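You operate a simulated robot arm through the tools that you are given. There is no shell and no other tool. Be economical: measure what you need, move in short steps, check, and stop when the job is done.

You are at the controls of a simulated robot arm. One attempt, no reset.

Task
Take the small silver cover that says "JOB 2" from the teal bench top and leave it on the teal board.
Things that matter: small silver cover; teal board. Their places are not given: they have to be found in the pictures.

The check looks at the end state, three seconds after you hand in, the way a careful person would. Anything else that was tipped, shoved, dropped, spilled or broken makes it a failure. A push-on lid holds only when it is set on centred and level and pressed home; a screw cap is set on level and turned clockwise until tight.

Robot
A 6-joint arm with a two-finger parallel gripper, fixed in place. Base frame: the origin is at the foot of the arm, x ahead of it, y to its left, z up; the work surface is at about z = 0. Readings come in m, rad, newtons and seconds.
With the tool pointing down near the work surface it reaches from about 0.14 to 0.58 m from the base axis. Its first joint turns from -1.152 to 1.152 rad. Payload 2.1 kg.
The tool frame sits at the grasp point between the pads (the TCP): z along the fingers, y along the line on which they close. The tips reach 0.03 m beyond it. The gripper opens to 0.094 m. The fingers are 0.028 m wide and 0.01 m thick; the gripper's body (0.05 by 0.096 m) begins 0.055 m behind the TCP.
Orientation is told as [roll, pitch, yaw] about the base's x, y, z axes, in that order, counted from this pose: with the fingers straight down and closing along the base's y, the tool's x points along the base's -x, its y along +y and its z along -z.

Tools
- The arm moves only by the tool play_rows. Its argument "increments" is a list of rows, each a list of 3 entries, a list of its own where there are three numbers: the closure, from 0 (fully open) to 1 (shut), then the shift along the tool's x, y, z in m, then the turn, a rotation vector about the tool's x, y, z in rad. In form: [[gripper, [dx, dy, dz], [wx, wy, wz]], ...]. A call has 1 to 10 rows; each row shifts and turns the commanded pose from where the row before left it, along the tool's axes as they then stand. Rows are played at 5 a second. More than 0.05 m and 0.15 rad between two rows, or a gripper value outside its range, and nothing of the call is played. Where a pose cannot be reached the arm comes as near as it can. A force on the tool above 40 N (or 10 N above the force at the start of the call, whichever is more), or a blocked arm, ends the call early, and 0.2 s more pass. Each finger travels about 0.072 m/s and halts on what it meets, pressing with about 35 N; the grip force reading is that of the motor and also rises with nothing between the fingers. The clock runs only during rows and for 0.2 s after the last one: add rows that do not move to give the fingers time. It gives the time, the measured TCP pose, the force on the tool (base axes), the opening and the grip force at its end, in the units of the frame above (readings bear some noise), and new pictures: "pictures" is both (left out), scene, wrist or none.
- Cameras (640 x 400 px; columns grow to the right, rows downward): "scene" is fixed at [0.0632, -0.3735, 0.4949]; the picture's right is [0.72, -0.69, 0.00], its down [-0.32, -0.34, -0.89] and it looks along [0.61, 0.64, -0.47] (base axes); focal length 351 px, centre (320, 200). "wrist" rides on the gripper at [-0.037, 0, -0.058] in the tool frame; the picture's right is [0.00, -1.00, 0.00], its down [0.97, 0.00, -0.24] and it looks along [0.24, 0.00, 0.97] (tool axes); focal length 218 px, centre (320, 200).
- pixel_to_xyz(camera, pixels): for up to 12 pixels [column, row] of the newest picture of that camera ("zoom" is the newest enlarged one), the place [x, y, z] in the base frame of the surface seen there, good to about 0.002 m. No time passes.
- enlarge(camera, box): a new picture of the part [left, top, right, bottom] of that camera's present view, enlarged. No time passes.
- finish_job(): hands the job in; it is judged then, once.

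Go step by step. Measure first, check grasps and placings, and put right what went wrong. The budget is 60 turns and 120 pictures, counting those below and the enlarged ones. Unless the task says otherwise, let go and move clear before handing in, and close with one line.

The tools are called after "Call:" as a command line: name --argument value ..., lists and objects as JSON in quotes. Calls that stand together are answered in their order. play_rows: Moves the arm, as the interface text tells. Its arguments: {"type":"object","properties":{"increments":{"type":"array"},"pictures":{"type":"string","enum":["both","scene","wrist","none"]}},"required":["increments"]} The other tools are called the same way: pixel_to_xyz (camera, pixels) gives the place of the surface under pixels of a picture; enlarge (camera, box) takes an enlarged picture of a part of a camera's view; finish_job () hands the job in.

At the start:

```text
t: 0.0
tcp_pos: [0.2394, 0.1505, 0.2872]
ee_rot: [0.0, -0.004, 0.0]
force: [-0.2, -0.9, -0.2]
opening: 0.0939
finger_force: 0.1
```

scene: 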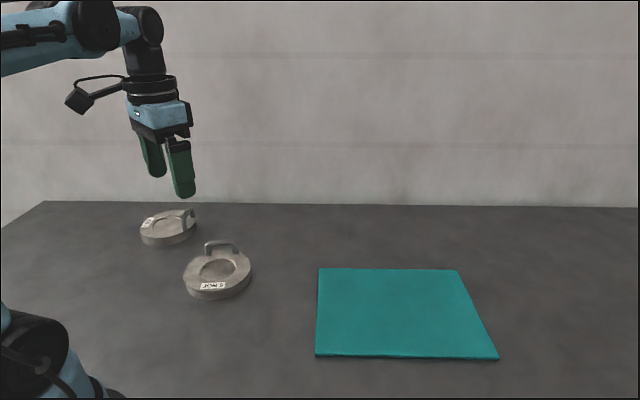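
wrist: 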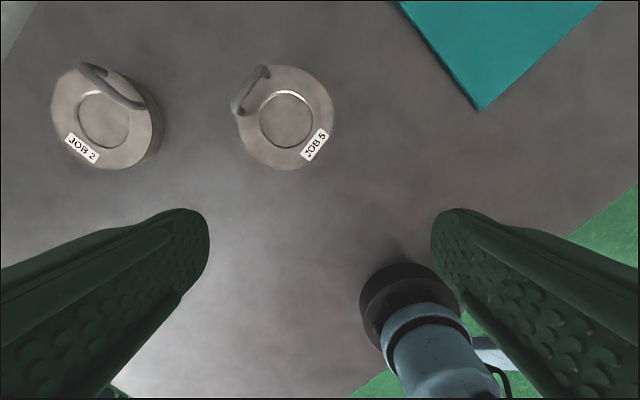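

The wrist view shows two silver covers: JOB 2 at about (105,120) and JOB 5 at about (285,118). The bench looks grey and only the board is teal, so I go by the label. Next I enlarge and measure.

Call:
enlarge --camera "wrist" --box '[30, 40, 190, 180]'

Call:
enlarge --camera "scene" --box '[120, 190, 280, 310]'

Call:
pixel_to_xyz --camera "wrist" --pixels '[[85, 68], [110, 84], [142, 106], [103, 120], [55, 110], [150, 130], [120, 165], [80, 147], [285, 118], [250, 90], [200, 120]]'

Call:
pixel_to_xyz --camera "scene" --pixels '[[320, 270], [457, 271], [497, 357], [317, 354], [400, 310], [187, 212], [164, 225], [450, 380]]'

```text
2.86 times, centred on (110, 110) of wrist
```

zoom: 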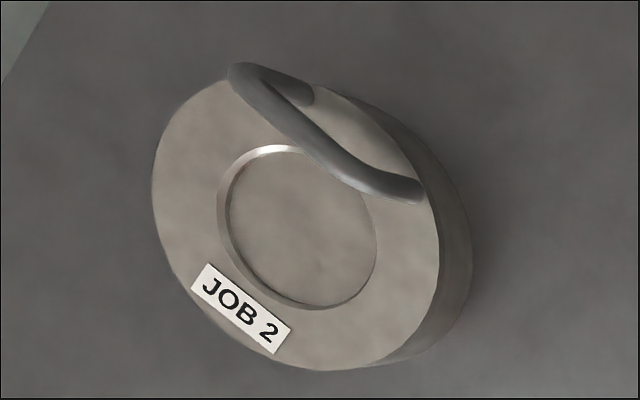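

```text
3.33 times, centred on (200, 250) of scene
```

zoom: 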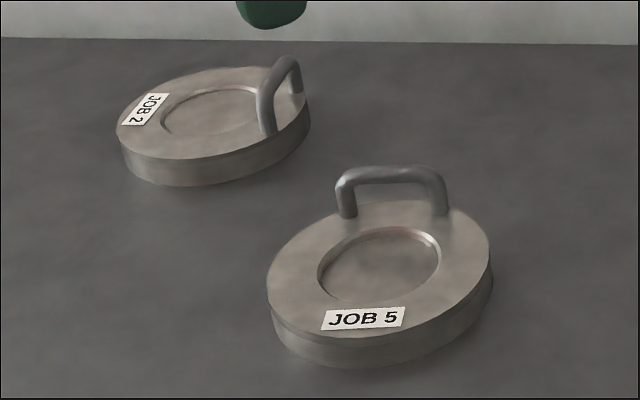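

```text
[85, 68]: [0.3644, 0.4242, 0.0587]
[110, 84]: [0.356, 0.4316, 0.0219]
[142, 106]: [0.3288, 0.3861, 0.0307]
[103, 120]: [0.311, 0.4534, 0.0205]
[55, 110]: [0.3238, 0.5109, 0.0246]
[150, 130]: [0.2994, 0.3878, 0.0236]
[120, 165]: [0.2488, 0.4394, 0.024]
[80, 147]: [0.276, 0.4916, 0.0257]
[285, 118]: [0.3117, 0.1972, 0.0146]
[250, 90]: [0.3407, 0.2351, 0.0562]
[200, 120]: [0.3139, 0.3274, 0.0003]
```

```text
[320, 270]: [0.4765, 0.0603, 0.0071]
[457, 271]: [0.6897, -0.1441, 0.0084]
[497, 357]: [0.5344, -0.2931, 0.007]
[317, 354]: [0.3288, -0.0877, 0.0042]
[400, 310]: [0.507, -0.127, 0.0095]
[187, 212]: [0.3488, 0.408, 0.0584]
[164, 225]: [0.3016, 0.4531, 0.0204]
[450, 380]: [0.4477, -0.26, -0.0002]
```

JOB 2 is a disc of about 0.13 m, wider than the gripper, so I have to lift it by its handle near the rim. I measure the bar and feet of the handle in the enlarged scene picture.

Call:
pixel_to_xyz --camera "zoom" --pixels '[[262, 95], [270, 80], [280, 67], [292, 58], [267, 125], [268, 132], [298, 90], [300, 75], [118, 125], [308, 105], [225, 68], [205, 158]]'

Call:
pixel_to_xyz --camera "wrist" --pixels '[[90, 66], [92, 70], [100, 78], [107, 85], [115, 93], [125, 100], [135, 104], [143, 107], [104, 73], [152, 115], [88, 63], [130, 95]]'

```text
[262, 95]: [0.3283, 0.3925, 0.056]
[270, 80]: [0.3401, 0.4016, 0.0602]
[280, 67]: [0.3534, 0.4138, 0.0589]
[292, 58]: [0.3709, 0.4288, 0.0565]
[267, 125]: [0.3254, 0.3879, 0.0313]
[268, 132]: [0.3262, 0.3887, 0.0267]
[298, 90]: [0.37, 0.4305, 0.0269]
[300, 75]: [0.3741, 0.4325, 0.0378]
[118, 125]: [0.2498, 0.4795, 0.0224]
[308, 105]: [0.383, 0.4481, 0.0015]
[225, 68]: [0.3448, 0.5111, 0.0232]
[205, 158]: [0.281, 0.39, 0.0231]
```

```text
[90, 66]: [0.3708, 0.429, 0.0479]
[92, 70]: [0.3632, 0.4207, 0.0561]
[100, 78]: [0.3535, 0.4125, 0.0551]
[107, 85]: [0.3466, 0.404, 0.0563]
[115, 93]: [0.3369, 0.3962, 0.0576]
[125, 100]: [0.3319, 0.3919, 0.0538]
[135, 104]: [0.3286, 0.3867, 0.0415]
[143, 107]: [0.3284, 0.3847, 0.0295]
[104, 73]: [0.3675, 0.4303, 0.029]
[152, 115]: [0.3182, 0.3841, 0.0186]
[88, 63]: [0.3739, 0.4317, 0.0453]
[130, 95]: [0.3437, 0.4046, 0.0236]
```

The handle bar runs from (0.327,0.389) to (0.372,0.430) with its top at z≈0.06, direction 0.74 rad. I will grip it radially near its near leg, which should stop the cover drooping, so I move above that point and turn first.

Call:
play_rows --increments '[[0, [-0.0162, 0.041, 0.017], [0, 0, 0]], [0, [-0.0162, 0.041, 0.017], [0, 0, 0]], [0, [-0.0162, 0.041, 0.017], [0, 0, 0]], [0, [-0.0162, 0.041, 0.017], [0, 0, 0]], [0, [-0.0162, 0.041, 0.017], [0, 0, 0]], [0, [-0.0162, 0.041, 0.017], [0, 0, -0.148]], [0, [0, 0, 0], [0, 0, -0.148]], [0, [0, 0, 0], [0, 0, -0.148]], [0, [0, 0, 0], [0, 0, -0.148]], [0, [0, 0, 0], [0, 0, -0.148]]]'

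```text
t: 2.2
tcp_pos: [0.337, 0.3947, 0.1836]
ee_rot: [-0.002, 0.0, 0.742]
force: [-0.5, -0.6, -0.5]
opening: 0.0941
finger_force: 0.1
```

scene: 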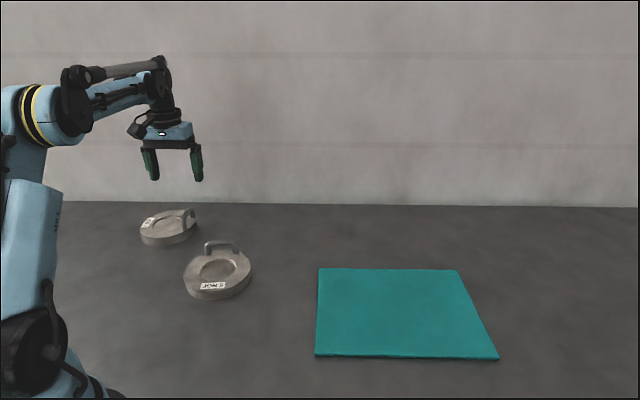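
wrist: 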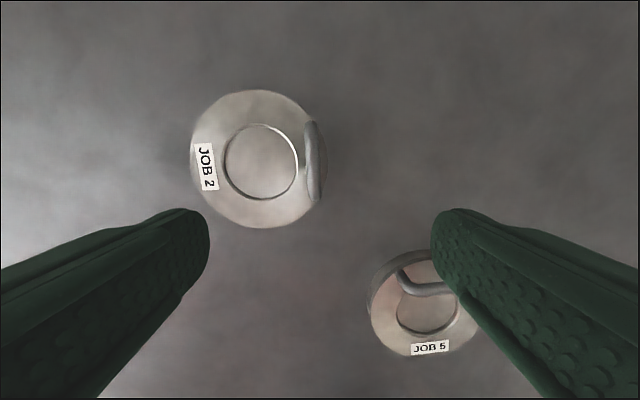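

The arm is above the handle, which shows at columns 305–325, rows 120–200 of the wrist picture. I measure it again from here.

Call:
pixel_to_xyz --camera "wrist" --pixels '[[311, 125], [313, 140], [315, 160], [317, 180], [316, 195], [308, 160], [322, 160], [192, 160], [325, 165], [260, 92], [262, 226], [270, 160]]'

Call:
enlarge --camera "wrist" --box '[180, 80, 340, 240]'

```text
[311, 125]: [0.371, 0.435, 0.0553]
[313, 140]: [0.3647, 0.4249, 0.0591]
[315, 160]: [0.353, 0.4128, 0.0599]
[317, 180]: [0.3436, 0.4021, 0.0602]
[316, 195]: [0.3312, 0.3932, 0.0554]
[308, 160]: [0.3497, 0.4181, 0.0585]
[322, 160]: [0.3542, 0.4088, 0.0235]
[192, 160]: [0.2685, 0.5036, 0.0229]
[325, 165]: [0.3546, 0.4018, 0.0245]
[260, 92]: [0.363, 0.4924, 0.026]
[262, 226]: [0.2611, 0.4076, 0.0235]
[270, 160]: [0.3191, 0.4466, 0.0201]
```

```text
2.50 times, centred on (260, 160) of wrist
```

zoom: 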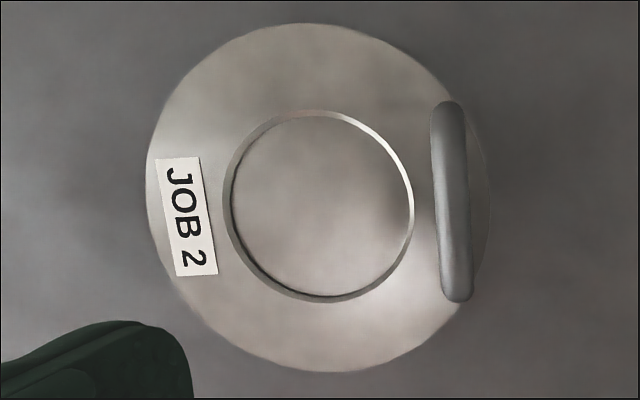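

The bar direction is really about 0.80 rad and its middle is near (0.351,0.413). I correct for that and go down to z≈0.058, leaving the tips just above the disc.

Call:
play_rows --increments '[[0, [-0.0041, 0.003, 0], [0, 0, -0.055]], [0, [0, 0, 0.025], [0, 0, 0]], [0, [0, 0, 0.025], [0, 0, 0]], [0, [0, 0, 0.025], [0, 0, 0]], [0, [0, 0, 0.025], [0, 0, 0]], [0, [0, 0, 0.015], [0, 0, 0]], [0, [0, 0, 0.009], [0, 0, 0]], [0, [0, 0, 0], [0, 0, 0]]]'

```text
t: 4.0
tcp_pos: [0.3382, 0.4021, 0.06]
ee_rot: [-0.002, -0.001, 0.795]
force: [-0.1, 0.2, -0.6]
opening: 0.0942
finger_force: 0.0
```

scene: 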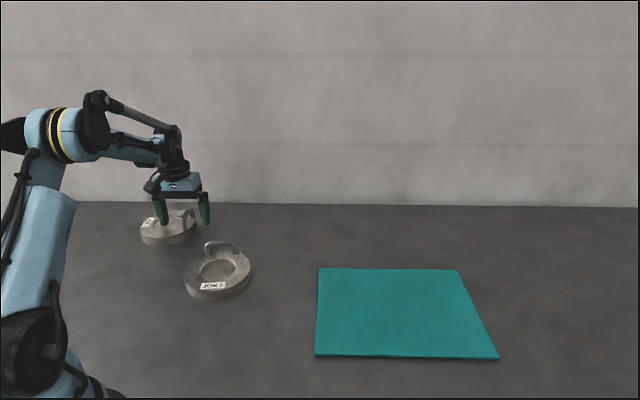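
wrist: 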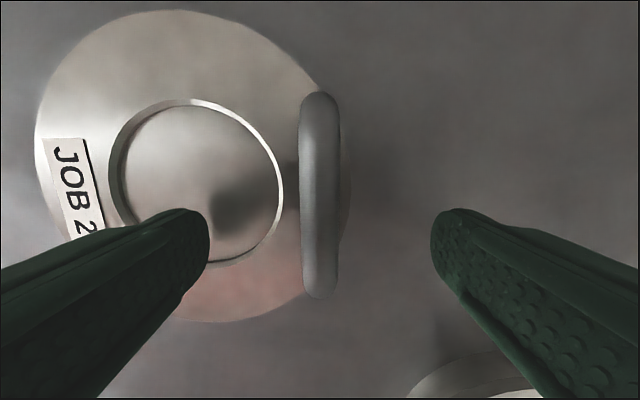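

The bar lies at columns 302–338, parallel to the pads and centred, with its near end inside the pad width. I go 2 mm lower and close.

Call:
play_rows --increments '[[0, [0, 0, 0.002], [0, 0, 0]], [0.5, [0, 0, 0], [0, 0, 0]], [1, [0, 0, 0], [0, 0, 0]], [1, [0, 0, 0], [0, 0, 0]], [1, [0, 0, 0], [0, 0, 0]], [1, [0, 0, 0], [0, 0, 0]], [1, [0, 0, 0], [0, 0, 0]]]'

```text
t: 5.6
tcp_pos: [0.3376, 0.4018, 0.059]
ee_rot: [-0.002, -0.001, 0.793]
force: [-1.8, 2.2, 0.3]
opening: 0.0144
finger_force: 35.3
```

scene: 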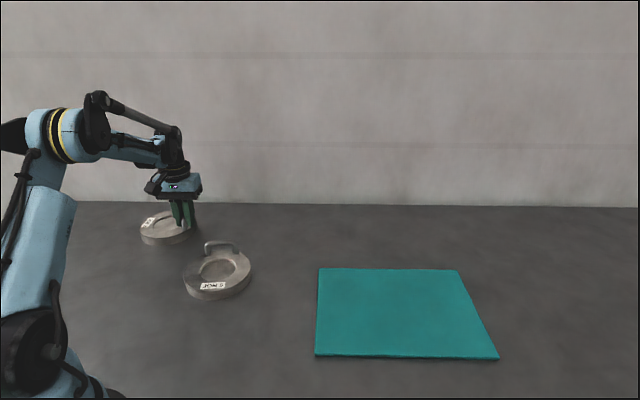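
wrist: 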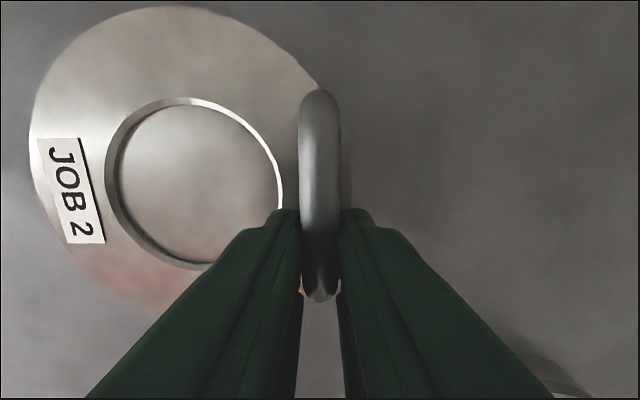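

The handle is gripped, with opening 0.0144 and 35 N. I lift slowly by 4 cm and check for droop.

Call:
play_rows --increments '[[1, [0, 0, -0.005], [0, 0, 0]], [1, [0, 0, -0.005], [0, 0, 0]], [1, [0, 0, -0.01], [0, 0, 0]], [1, [0, 0, -0.01], [0, 0, 0]], [1, [0, 0, -0.01], [0, 0, 0]], [1, [0, 0, 0], [0, 0, 0]]]'

Call:
enlarge --camera "scene" --box '[110, 150, 270, 270]'

```text
t: 7.0
tcp_pos: [0.3386, 0.4018, 0.0981]
ee_rot: [-0.002, 0.0, 0.795]
force: [0.8, 0.3, 0.1]
opening: 0.0002
finger_force: 32.9
```

scene: 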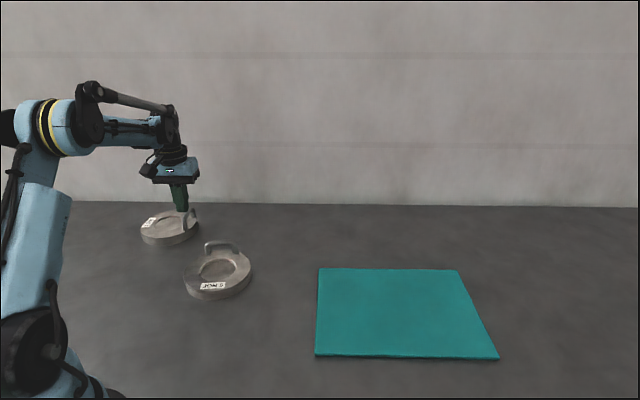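
wrist: 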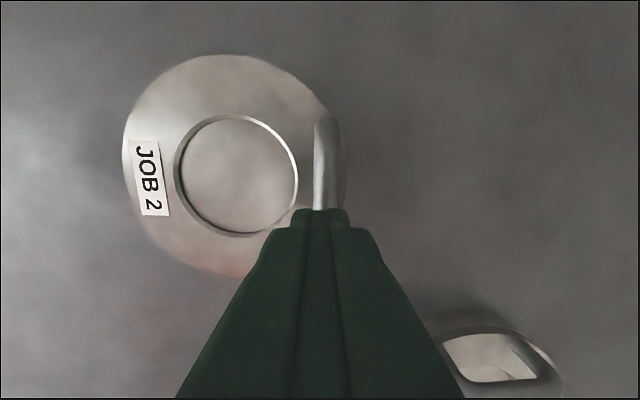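

```text
3.33 times, centred on (190, 210) of scene
```

zoom: 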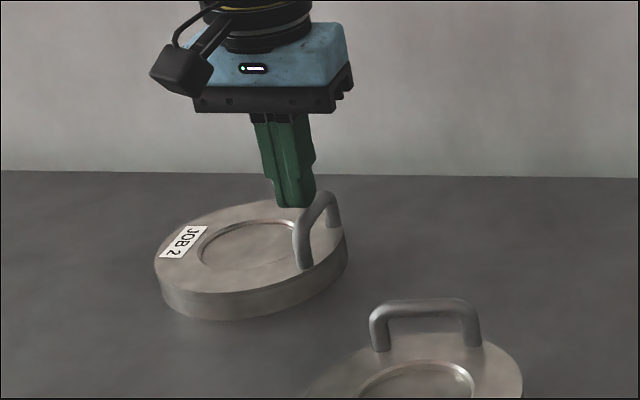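

The grip slipped: the opening is 0.0002, and the cover still stands flat. I check where the handle is now before regripping.

Call:
pixel_to_xyz --camera "wrist" --pixels '[[327, 122], [327, 140], [327, 160], [327, 180], [327, 200], [316, 160], [338, 160], [123, 150], [345, 165], [230, 55], [235, 278], [235, 175]]'

Call:
pixel_to_xyz --camera "zoom" --pixels '[[300, 225], [310, 205], [320, 195], [305, 265], [333, 225], [325, 245], [160, 265], [345, 240]]'

```text
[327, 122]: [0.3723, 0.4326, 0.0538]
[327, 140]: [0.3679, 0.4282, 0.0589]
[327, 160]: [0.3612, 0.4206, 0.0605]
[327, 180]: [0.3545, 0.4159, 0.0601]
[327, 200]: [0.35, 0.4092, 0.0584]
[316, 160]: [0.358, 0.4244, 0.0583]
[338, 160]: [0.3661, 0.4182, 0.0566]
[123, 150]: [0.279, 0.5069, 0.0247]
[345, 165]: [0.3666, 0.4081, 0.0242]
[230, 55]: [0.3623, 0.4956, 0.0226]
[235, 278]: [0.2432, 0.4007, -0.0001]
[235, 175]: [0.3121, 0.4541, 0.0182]
```

```text
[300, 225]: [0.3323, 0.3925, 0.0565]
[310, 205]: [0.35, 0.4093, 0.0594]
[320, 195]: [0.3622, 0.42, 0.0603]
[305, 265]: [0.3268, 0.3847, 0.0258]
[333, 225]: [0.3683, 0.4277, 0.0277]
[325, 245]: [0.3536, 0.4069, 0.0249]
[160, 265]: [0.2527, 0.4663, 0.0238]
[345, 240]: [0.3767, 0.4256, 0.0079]
```

The cover has hardly moved. The bar's middle is at about (0.350,0.410), 3 mm outside my line. I regrip at the middle and slightly lower, then lift in tiny steps while watching the force, to learn the weight.

Call:
play_rows --increments '[[0.3, [0, 0, 0], [0, 0, 0]], [0.3, [-0.0135, -0.003, 0], [0, 0, -0.012]], [0.3, [0, 0, 0], [0, 0, 0]], [0.3, [0, 0, 0.02], [0, 0, 0]], [0.3, [0, 0, 0.015], [0, 0, 0]], [0.3, [0, 0, 0.007], [0, 0, 0]], [0.3, [0, 0, 0], [0, 0, 0]]]' --pictures "wrist"

Call:
play_rows --increments '[[1, [0, 0, 0], [0, 0, 0]], [1, [0, 0, 0], [0, 0, 0]], [1, [0, 0, 0], [0, 0, 0]], [1, [0, 0, 0], [0, 0, 0]], [1, [0, 0, 0], [0, 0, 0]]]'

Call:
play_rows --increments '[[1, [0, 0, -0.003], [0, 0, 0]], [1, [0, 0, 0], [0, 0, 0]]]'

```text
t: 8.6
tcp_pos: [0.3491, 0.4099, 0.0561]
ee_rot: [-0.002, 0.0, 0.806]
force: [0.2, -0.1, -0.2]
opening: 0.0658
finger_force: 0.0
```

wrist: 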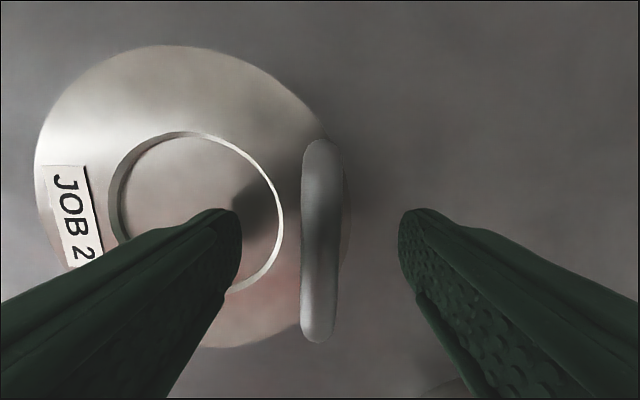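

```text
t: 9.8
tcp_pos: [0.3495, 0.4095, 0.0574]
ee_rot: [-0.001, -0.001, 0.806]
force: [1.4, 1.9, 1.4]
opening: 0.0156
finger_force: 35.3
```

scene: 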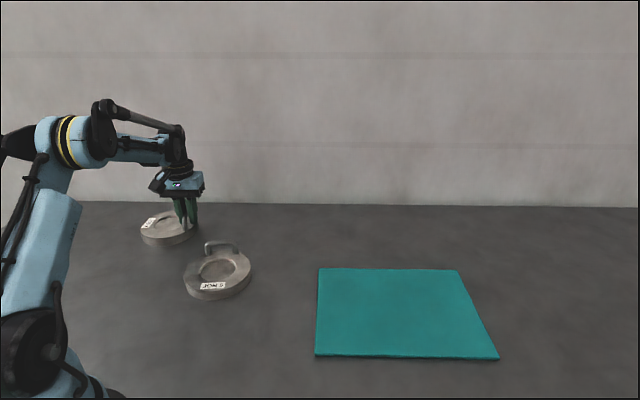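
wrist: 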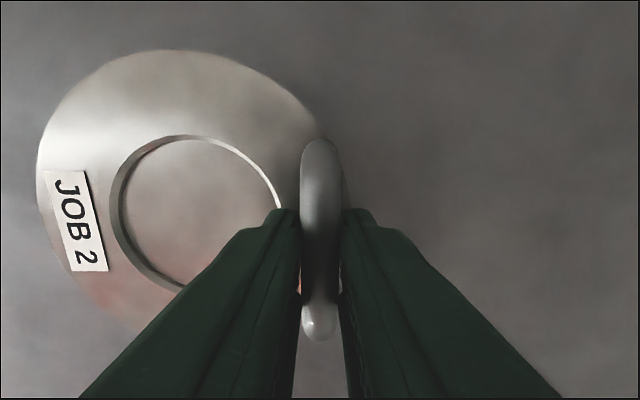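

```text
t: 10.4
tcp_pos: [0.3498, 0.4095, 0.0591]
ee_rot: [-0.002, 0.0, 0.807]
force: [0.2, 1.2, 0.9]
opening: 0.0155
finger_force: 35.3
```

scene: 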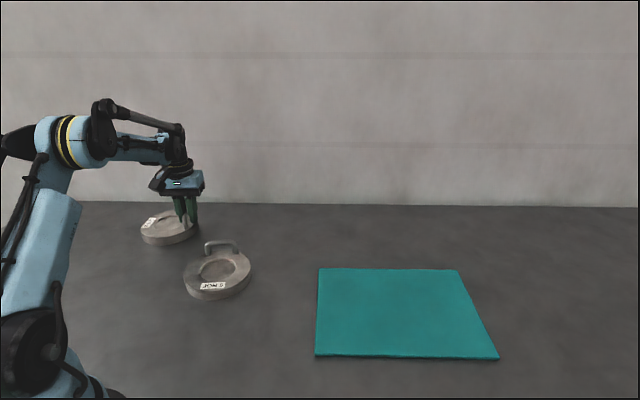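
wrist: 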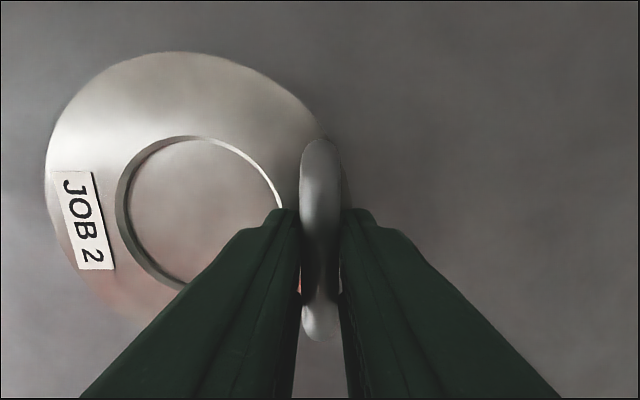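

The grip is holding so far at opening 0.0155, and the force is still small. I lift a little further while rolling nothing, and look closely.

Call:
play_rows --increments '[[1, [0, 0, -0.003], [0, 0, 0]], [1, [0, 0, -0.003], [0, 0, 0]], [1, [0, 0, 0], [0, 0, 0]]]' --pictures "wrist"

Call:
enlarge --camera "scene" --box '[120, 160, 240, 260]'

```text
t: 11.2
tcp_pos: [0.3498, 0.4068, 0.0661]
ee_rot: [-0.001, -0.001, 0.806]
force: [-1.4, 0.2, -4.7]
opening: 0.0157
finger_force: 34.9
```

wrist: 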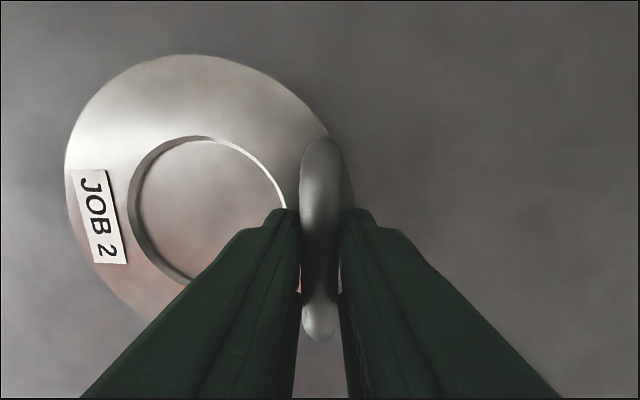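

```text
4.00 times, centred on (180, 210) of scene
```

zoom: 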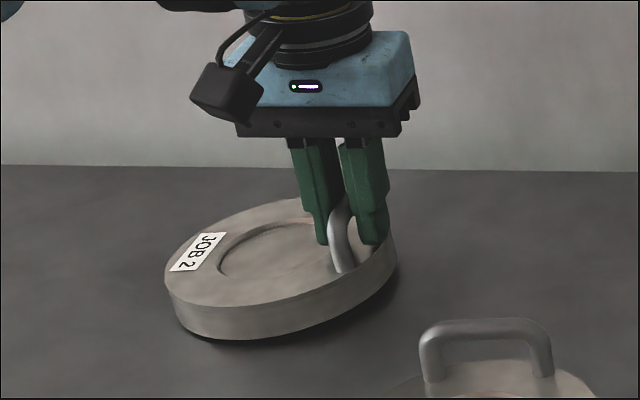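

The cover tilts about its far rim with the handle still gripped, and the load of about 5 N suggests roughly 0.9 kg. To keep torque off the grip I roll the tool with the tilt (+wx) while lifting, until the weight hangs under the handle.

Call:
play_rows --increments '[[1, [0, 0, 0], [0.05, 0, 0]], [1, [0, 0, 0], [0.05, 0, 0]], [1, [0, -0.0008, -0.008], [0.075, 0, 0]], [1, [0, -0.0014, -0.0079], [0.075, 0, 0]], [1, [0, 0, 0], [0, 0, 0]]]' --pictures "wrist"

Call:
enlarge --camera "scene" --box '[120, 160, 240, 260]'

```text
t: 12.4
tcp_pos: [0.3497, 0.4093, 0.0807]
ee_rot: [-0.253, 0.0, 0.807]
force: [0.9, 0.3, -4.7]
opening: 0.0116
finger_force: 34.8
```

wrist: 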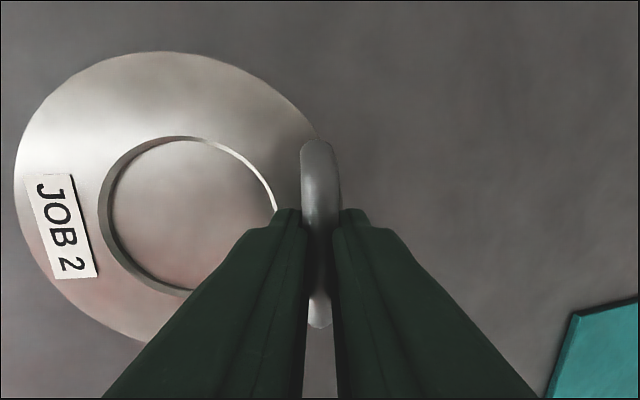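

```text
4.00 times, centred on (180, 210) of scene
```

zoom: 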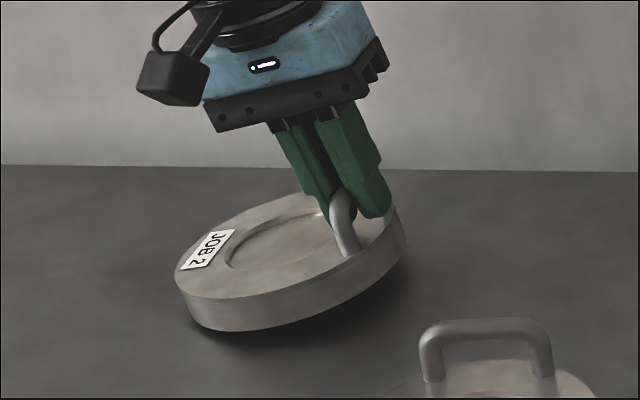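

The opening has dropped to 0.0116, so the bar is now seated properly between the pads, and the tilt follows the tool. I carry on.

Call:
play_rows --increments '[[1, [0, -0.0019, -0.0078], [0.075, 0, 0]], [1, [0, -0.0024, -0.0071], [0.075, 0, 0]], [1, [0, -0.0027, -0.0065], [0.075, 0, 0]], [1, [0, -0.0029, -0.006], [0.075, 0, 0]], [1, [0, 0, 0], [0, 0, 0]]]' --pictures "wrist"

Call:
enlarge --camera "scene" --box '[120, 140, 240, 260]'

```text
t: 13.6
tcp_pos: [0.3493, 0.4105, 0.1112]
ee_rot: [-0.553, -0.001, 0.806]
force: [0.5, -0.3, -5.6]
opening: 0.0116
finger_force: 35.1
```

wrist: 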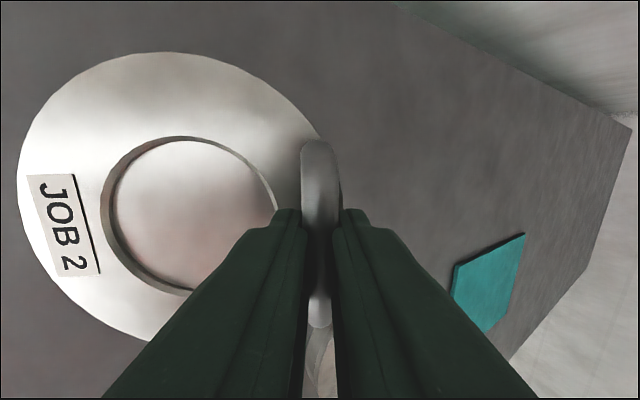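

```text
3.33 times, centred on (180, 200) of scene
```

zoom: 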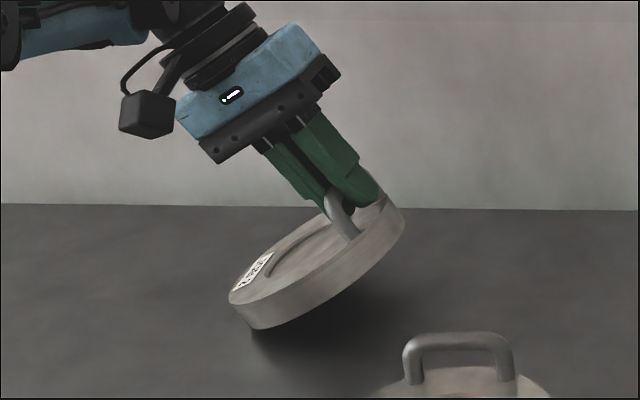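

The cover follows rigidly at 0.55 rad. I continue to about 0.85 rad, where the weight should hang below the grip.

Call:
play_rows --increments '[[1, [0, -0.0029, -0.0047], [0.075, 0, 0]], [1, [0, -0.0029, -0.0041], [0.075, 0, 0]], [1, [0, -0.0032, -0.0038], [0.075, 0, 0]], [1, [0, -0.0035, -0.0036], [0.075, 0, 0]], [1, [0, -0.0045, -0.004], [0, 0, 0]], [1, [0, -0.0075, -0.0066], [0, 0, 0]], [1, [0, 0, 0], [0, 0, 0]]]' --pictures "wrist"

Call:
enlarge --camera "scene" --box '[120, 140, 240, 260]'

```text
t: 15.2
tcp_pos: [0.3576, 0.4055, 0.1467]
ee_rot: [-0.852, -0.001, 0.805]
force: [0.0, -0.1, -7.3]
opening: 0.0115
finger_force: 34.4
out of reach, approached as far as the arm can: row 4
```

wrist: 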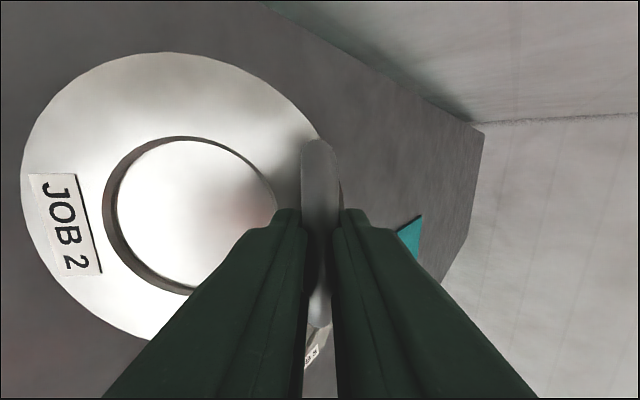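

```text
3.33 times, centred on (180, 200) of scene
```

zoom: 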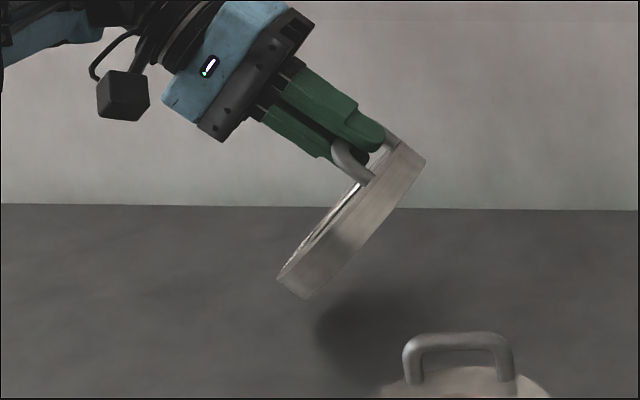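

The cover is off the bench and rigid in the grip, with a load of 7.3 N. I raise it and draw it toward the base so that it clears JOB 5.

Call:
play_rows --increments '[[1, [0.02, -0.0075, -0.0066], [0, 0, 0]], [1, [0.02, -0.0151, -0.0132], [0, 0, 0]], [1, [0.02, -0.0151, -0.0132], [0, 0, 0]], [1, [0.015, -0.0151, -0.0132], [0, 0, 0]], [1, [0.0, -0.0151, -0.0132], [0, 0, 0]], [1, [0.0, -0.0151, -0.0132], [0, 0, 0]], [1, [0, 0, 0], [0, 0, 0]]]'

```text
t: 16.8
tcp_pos: [0.3281, 0.3424, 0.2552]
ee_rot: [-0.852, 0.0, 0.806]
force: [0.2, -0.6, -7.0]
opening: 0.0115
finger_force: 35.1
out of reach, approached as far as the arm can: row 1, 2, 3, 4
```

scene: 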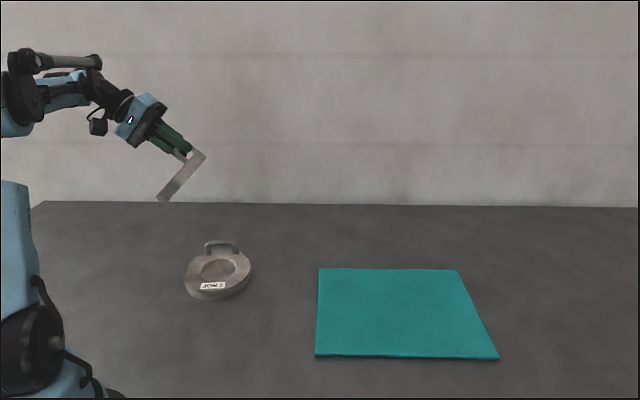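
wrist: 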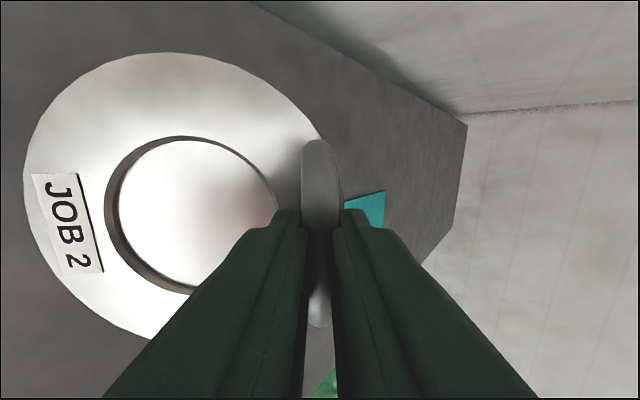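

The cover hangs well clear of everything, with its lowest rim at about z = 0.13. I move it toward −y and start turning the yaw back.

Call:
play_rows --increments '[[1, [0.0288, -0.0182, 0.0208], [0, 0, 0]], [1, [0.0288, -0.0182, 0.0208], [0, 0, 0]], [1, [0.0288, -0.0182, 0.0208], [0, 0, 0]], [1, [0.0288, -0.0182, 0.0208], [0, 0, 0]], [1, [0.0288, -0.0182, 0.0208], [0, 0, 0]], [1, [0, 0, 0], [0, 0.1008, 0.0882]], [1, [0, 0, 0], [0, 0.1008, 0.0882]], [1, [0, 0, 0], [0, 0.1008, 0.0882]], [1, [0, 0, 0], [0, 0.1008, 0.0882]], [1, [0, 0, 0], [0, 0.1008, 0.0882]]]' --pictures "scene"

```text
t: 19.0
tcp_pos: [0.3295, 0.1396, 0.2572]
ee_rot: [-0.845, -0.003, 0.139]
force: [0.5, 0.5, -6.7]
opening: 0.0115
finger_force: 35.0
```

scene: 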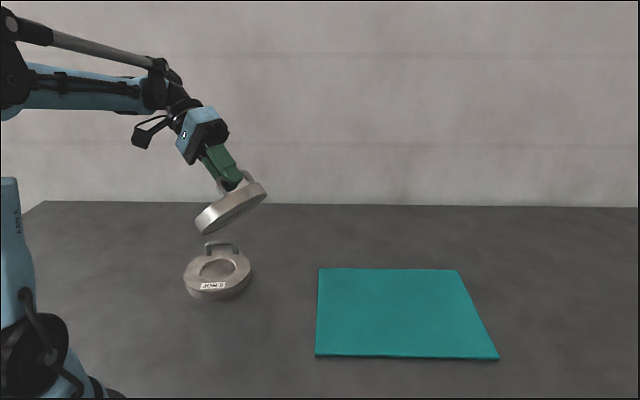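

I finish the yaw turn and carry the cover over the board to about (0.48, −0.07).

Call:
play_rows --increments '[[1, [0, 0, 0], [0, 0.1028, 0.0902]], [1, [-0.0214, -0.0199, 0.0224], [0, 0, 0]], [1, [-0.0214, -0.0199, 0.0224], [0, 0, 0]], [1, [-0.0214, -0.0199, 0.0224], [0, 0, 0]], [1, [-0.0214, -0.0199, 0.0224], [0, 0, 0]], [1, [-0.0214, -0.0199, 0.0224], [0, 0, 0]], [1, [-0.0214, -0.0199, 0.0224], [0, 0, 0]], [1, [-0.0214, -0.0199, 0.0224], [0, 0, 0]], [1, [0, 0, 0], [0, 0, 0]]]'

```text
t: 21.0
tcp_pos: [0.5002, -0.0962, 0.2597]
ee_rot: [-0.851, 0.0, 0.001]
force: [0.0, -0.4, -6.0]
opening: 0.0114
finger_force: 35.0
out of reach, approached as far as the arm can: row 1
```

scene: 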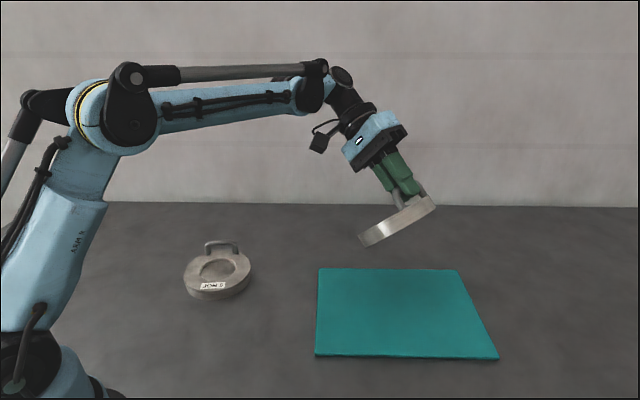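
wrist: 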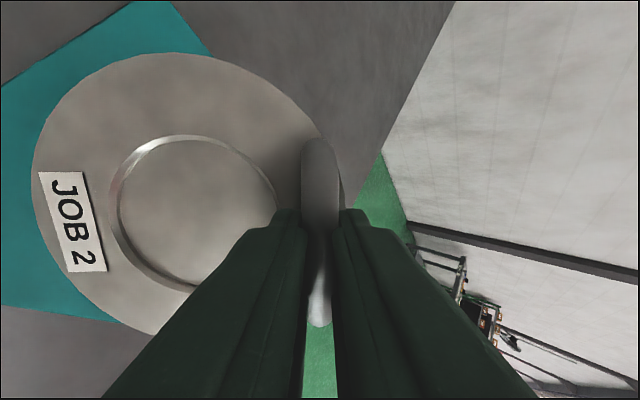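

I am at (0.500, −0.096, 0.26). I correct sideways to (0.48, −0.07) and go down to z≈0.16, just above where the far rim should touch the board.

Call:
play_rows --increments '[[1, [0.01, 0.0086, -0.0098], [0, 0, 0]], [1, [0.01, 0.0086, -0.0098], [0, 0, 0]], [1, [0, 0.015, 0.0132], [0, 0, 0]], [1, [0, 0.015, 0.0132], [0, 0, 0]], [1, [0, 0.015, 0.0132], [0, 0, 0]], [1, [0, 0.015, 0.0132], [0, 0, 0]], [1, [0, 0.015, 0.0132], [0, 0, 0]], [1, [0, 0, 0], [0, 0, 0]]]'

Call:
enlarge --camera "scene" --box '[300, 150, 520, 370]'

```text
t: 22.8
tcp_pos: [0.4806, -0.071, 0.1586]
ee_rot: [-0.853, 0.001, -0.001]
force: [-1.0, 0.5, -6.1]
opening: 0.0117
finger_force: 34.2
```

scene: 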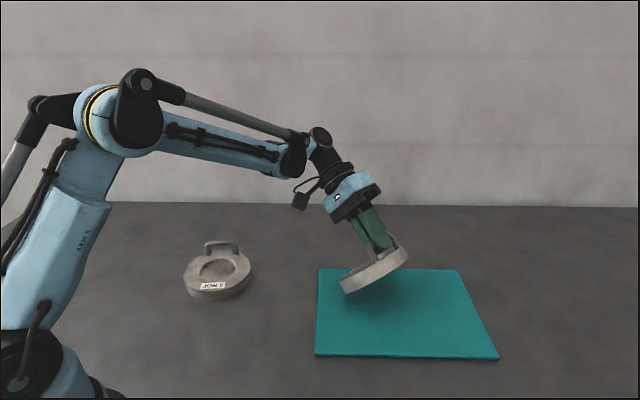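
wrist: 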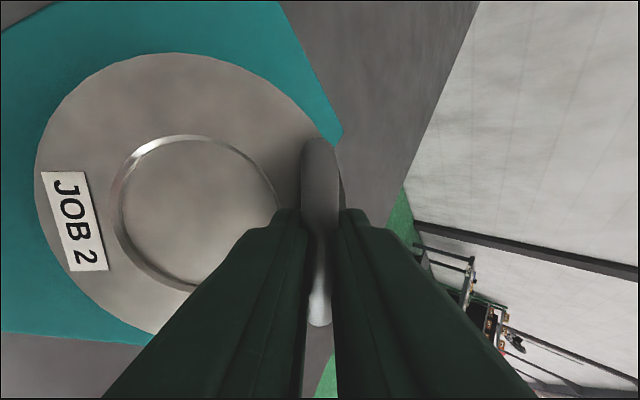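

```text
1.82 times, centred on (410, 260) of scene
```

zoom: 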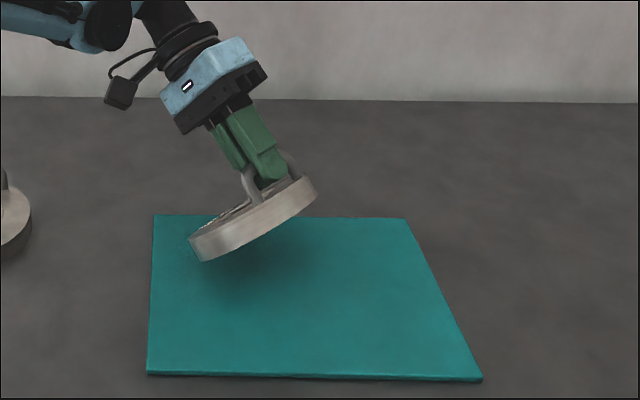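

The low rim at zoom (203,261) hangs over the board. I measure it and the board under it to get the gap.

Call:
pixel_to_xyz --camera "zoom" --pixels '[[205, 259], [225, 255], [192, 240], [312, 195], [230, 275], [150, 373], [155, 216], [405, 220], [480, 378]]'

Call:
play_rows --increments '[[1, [0, 0.0075, 0.0066], [0, 0, 0]], [1, [0, 0, 0], [0, 0, 0]]]' --pictures "none"

```text
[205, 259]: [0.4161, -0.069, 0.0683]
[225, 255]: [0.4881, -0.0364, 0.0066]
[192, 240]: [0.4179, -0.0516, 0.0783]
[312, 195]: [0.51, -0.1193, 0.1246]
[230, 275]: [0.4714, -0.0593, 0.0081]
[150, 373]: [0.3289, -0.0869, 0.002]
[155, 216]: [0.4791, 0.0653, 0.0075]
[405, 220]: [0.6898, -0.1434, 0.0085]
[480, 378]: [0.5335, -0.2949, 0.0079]
```

```text
t: 23.4
tcp_pos: [0.481, -0.0722, 0.1498]
ee_rot: [-0.852, 0.001, -0.001]
force: [-0.4, 0.0, -7.2]
opening: 0.0117
finger_force: 34.7
```

Those points are the side of the disc nearest the camera, not its lowest point, so I go down in small steps and watch for the load to drop.

Call:
play_rows --increments '[[1, [0, 0.006, 0.0053], [0, 0, 0]], [1, [0, 0, 0], [0, 0, 0]]]' --pictures "none"

Call:
play_rows --increments '[[1, [0, 0.0023, 0.002], [0, 0, 0]], [1, [0, 0, 0], [0, 0, 0]]]' --pictures "none"

Call:
enlarge --camera "scene" --box '[320, 200, 440, 320]'

```text
t: 24.0
tcp_pos: [0.4798, -0.0709, 0.1414]
ee_rot: [-0.852, 0.0, -0.001]
force: [0.6, 0.3, -6.8]
opening: 0.0115
finger_force: 34.9
```

```text
t: 24.6
tcp_pos: [0.4813, -0.0718, 0.1377]
ee_rot: [-0.856, 0.0, 0.0]
force: [0.2, -4.9, 9.7]
opening: 0.0118
finger_force: 35.1
```

```text
3.33 times, centred on (380, 260) of scene
```

zoom: 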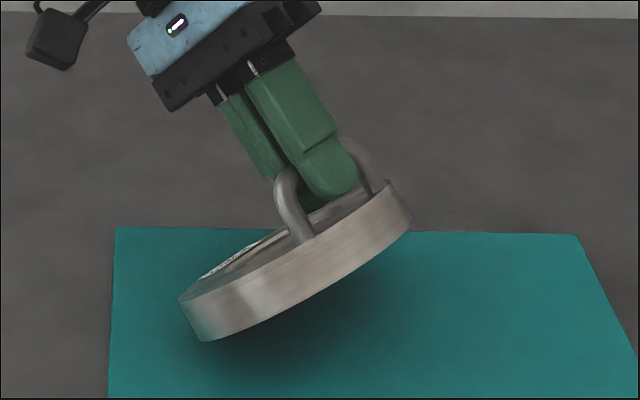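

The far rim touched at TCP z≈0.138, where the force changed from −6.8 to +9.7 N. I now ease off 1 mm and roll the cover back down about that contact point.

Call:
play_rows --increments '[[1, [0, -0.0008, -0.0007], [0, 0, 0]], [1, [0, -0.0039, 0.0093], [-0.075, 0, 0]], [1, [0, -0.0039, 0.0093], [-0.075, 0, 0]], [1, [0, -0.0039, 0.0093], [-0.075, 0, 0]], [1, [0, 0, 0], [0, 0, 0]]]' --pictures "wrist"

Call:
enlarge --camera "scene" --box '[320, 200, 440, 320]'

```text
t: 25.8
tcp_pos: [0.4806, -0.0987, 0.1263]
ee_rot: [-0.624, 0.0, 0.0]
force: [-0.2, 0.1, -6.7]
opening: 0.0115
finger_force: 35.0
```

wrist: 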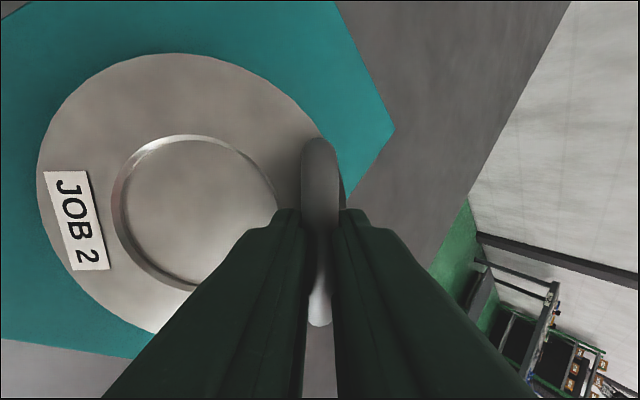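

```text
3.33 times, centred on (380, 260) of scene
```

zoom: 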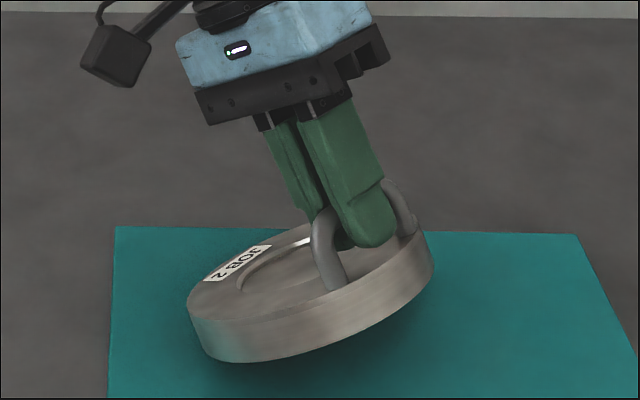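

The rim hovers roughly a millimetre above the board and the grip holds rigidly. I keep rolling with slightly more descent.

Call:
play_rows --increments '[[1, [0, -0.0036, 0.0098], [-0.075, 0, 0]], [1, [0, -0.0036, 0.0098], [-0.075, 0, 0]], [1, [0, -0.0036, 0.0098], [-0.075, 0, 0]], [1, [0, -0.0036, 0.0098], [-0.075, 0, 0]], [1, [0, 0, 0], [0, 0, 0]]]' --pictures "wrist"

Call:
enlarge --camera "scene" --box '[320, 200, 440, 320]'

```text
t: 27.0
tcp_pos: [0.4798, -0.1299, 0.0989]
ee_rot: [-0.324, 0.0, 0.0]
force: [-0.2, -1.3, -4.6]
opening: 0.0116
finger_force: 34.6
```

wrist: 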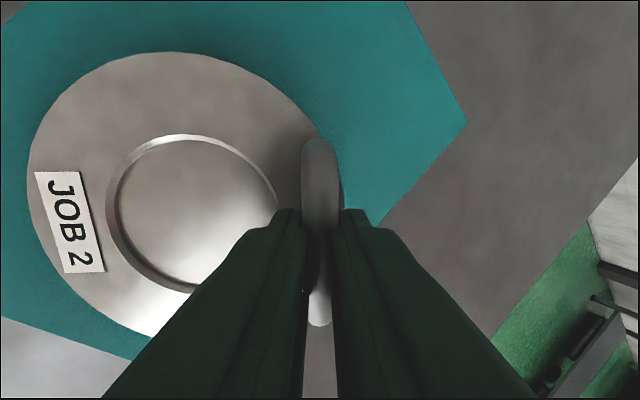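

```text
3.33 times, centred on (380, 260) of scene
```

zoom: 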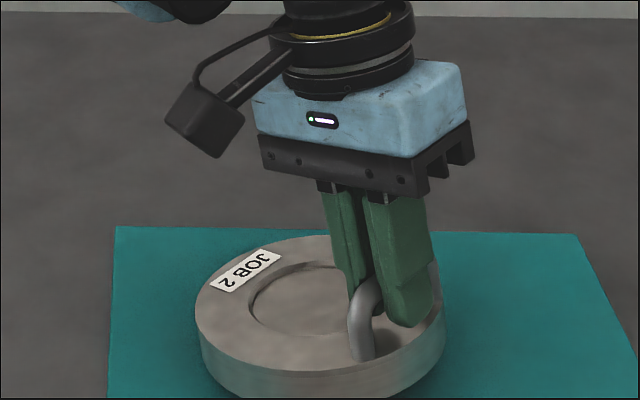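

The rim is touching, with the load down to 4.6 N. I keep rolling down about the contact.

Call:
play_rows --increments '[[1, [0, -0.0039, 0.0093], [-0.075, 0, 0]], [1, [0, -0.0039, 0.0093], [-0.075, 0, 0]], [1, [0, -0.0039, 0.0093], [-0.075, 0, 0]], [1, [0, 0, 0], [0, 0, 0]]]' --pictures "wrist"

Call:
enlarge --camera "scene" --box '[320, 200, 440, 320]'

```text
t: 28.0
tcp_pos: [0.4804, -0.1494, 0.0769]
ee_rot: [-0.1, 0.0, 0.001]
force: [0.2, -0.6, -3.7]
opening: 0.0116
finger_force: 35.0
```

wrist: 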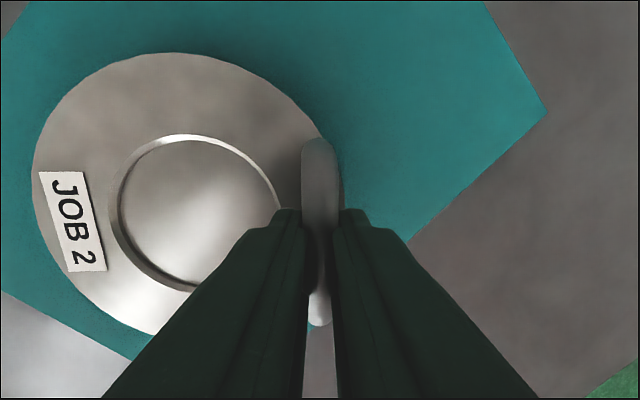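

```text
3.33 times, centred on (380, 260) of scene
```

zoom: 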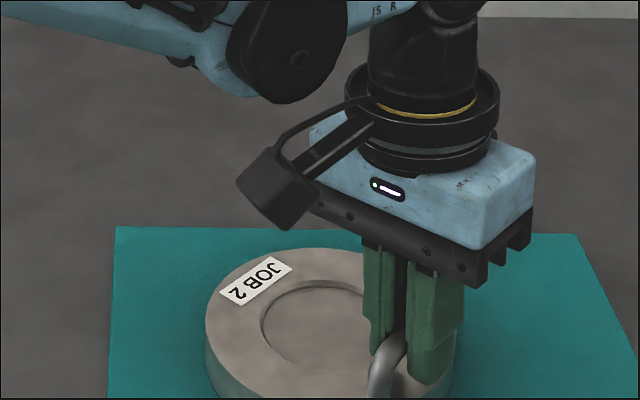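

Roll is 0.10 and the far rim bears part of the load. I measure the disc top to see the tilt that remains.

Call:
pixel_to_xyz --camera "wrist" --pixels '[[45, 130], [60, 280], [120, 75], [230, 80], [270, 120], [290, 140], [140, 315], [100, 150]]'

Call:
play_rows --increments '[[1, [0, -0.002, 0.0045], [-0.037, 0, 0]], [1, [0, 0, 0], [0, 0, 0]]]' --pictures "none"

```text
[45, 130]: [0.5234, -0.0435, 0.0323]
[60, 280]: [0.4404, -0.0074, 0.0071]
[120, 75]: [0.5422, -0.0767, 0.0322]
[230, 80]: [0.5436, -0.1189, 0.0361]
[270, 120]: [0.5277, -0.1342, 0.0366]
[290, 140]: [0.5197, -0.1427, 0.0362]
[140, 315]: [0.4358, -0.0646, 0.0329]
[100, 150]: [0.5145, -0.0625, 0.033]
```

```text
t: 28.6
tcp_pos: [0.4792, -0.1524, 0.0717]
ee_rot: [-0.062, 0.0, 0.001]
force: [1.3, 0.2, -4.0]
opening: 0.0115
finger_force: 35.5
```

At roll 0.10 the tilt was about 0.043, so the disc is now level. I lower straight down in 1 mm steps until the load goes.

Call:
play_rows --increments '[[1, [0, 0, 0.001], [0, 0, 0]], [1, [0, 0, 0], [0, 0, 0]]]' --pictures "none"

Call:
play_rows --increments '[[1, [0, 0, 0.001], [0, 0, 0]], [1, [0, 0, 0], [0, 0, 0]]]' --pictures "wrist"

Call:
pixel_to_xyz --camera "wrist" --pixels '[[45, 130], [120, 75], [230, 80], [270, 120], [290, 140], [140, 315], [100, 150]]'

```text
t: 29.2
tcp_pos: [0.4803, -0.1525, 0.0695]
ee_rot: [-0.062, 0.0, -0.001]
force: [-4.4, -4.6, 10.4]
opening: 0.0116
finger_force: 34.7
```

```text
t: 29.8
tcp_pos: [0.4792, -0.1509, 0.0713]
ee_rot: [-0.065, 0.0, 0.0]
force: [-0.4, -6.5, 28.4]
opening: 0.0116
finger_force: 34.9
```

wrist: 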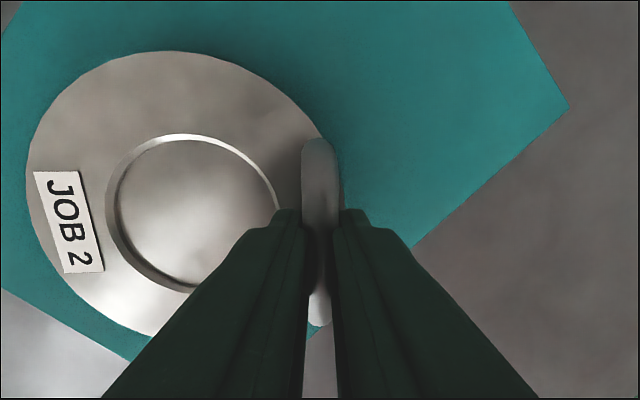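

```text
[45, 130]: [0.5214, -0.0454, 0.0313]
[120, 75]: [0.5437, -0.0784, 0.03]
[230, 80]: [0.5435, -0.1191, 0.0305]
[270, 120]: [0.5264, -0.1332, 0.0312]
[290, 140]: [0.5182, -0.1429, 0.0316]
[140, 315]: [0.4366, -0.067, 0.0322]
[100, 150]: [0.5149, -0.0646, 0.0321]
```

The disc top is level at z≈0.031 all round and rests on the board. I relieve the press by 1.5 mm, then open.

Call:
play_rows --increments '[[1, [0, 0, -0.0018], [0, 0, 0]], [1, [0, 0, 0], [0, 0, 0]]]' --pictures "none"

Call:
play_rows --increments '[[0.8, [0, 0, 0], [0, 0, 0]], [0.6, [0, 0, 0], [0, 0, 0]], [0.4, [0, 0, 0], [0, 0, 0]], [0.4, [0, 0, 0], [0, 0, 0]], [0.4, [0, 0, 0], [0, 0, 0]]]'

```text
t: 30.4
tcp_pos: [0.4792, -0.1505, 0.0711]
ee_rot: [-0.062, 0.0, -0.001]
force: [0.5, -4.6, 6.4]
opening: 0.0113
finger_force: 34.6
```

```text
t: 31.6
tcp_pos: [0.4791, -0.1508, 0.0702]
ee_rot: [-0.065, 0.001, -0.001]
force: [0.3, 0.3, -0.1]
opening: 0.0561
finger_force: 0.0
```

scene: 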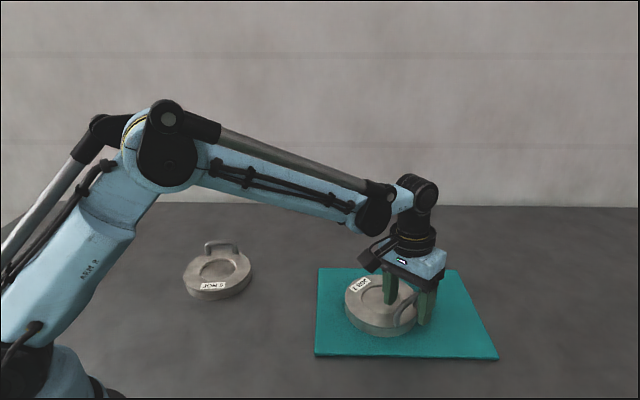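
wrist: 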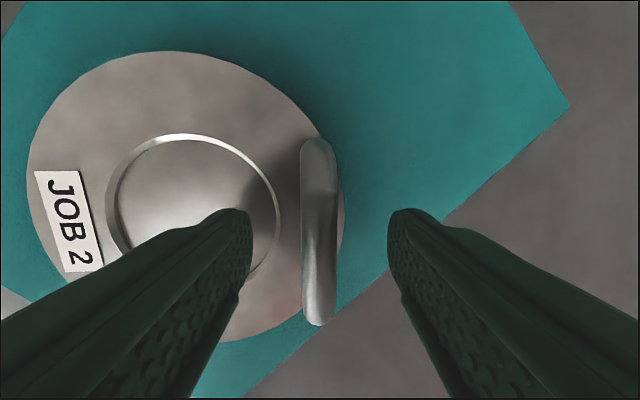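

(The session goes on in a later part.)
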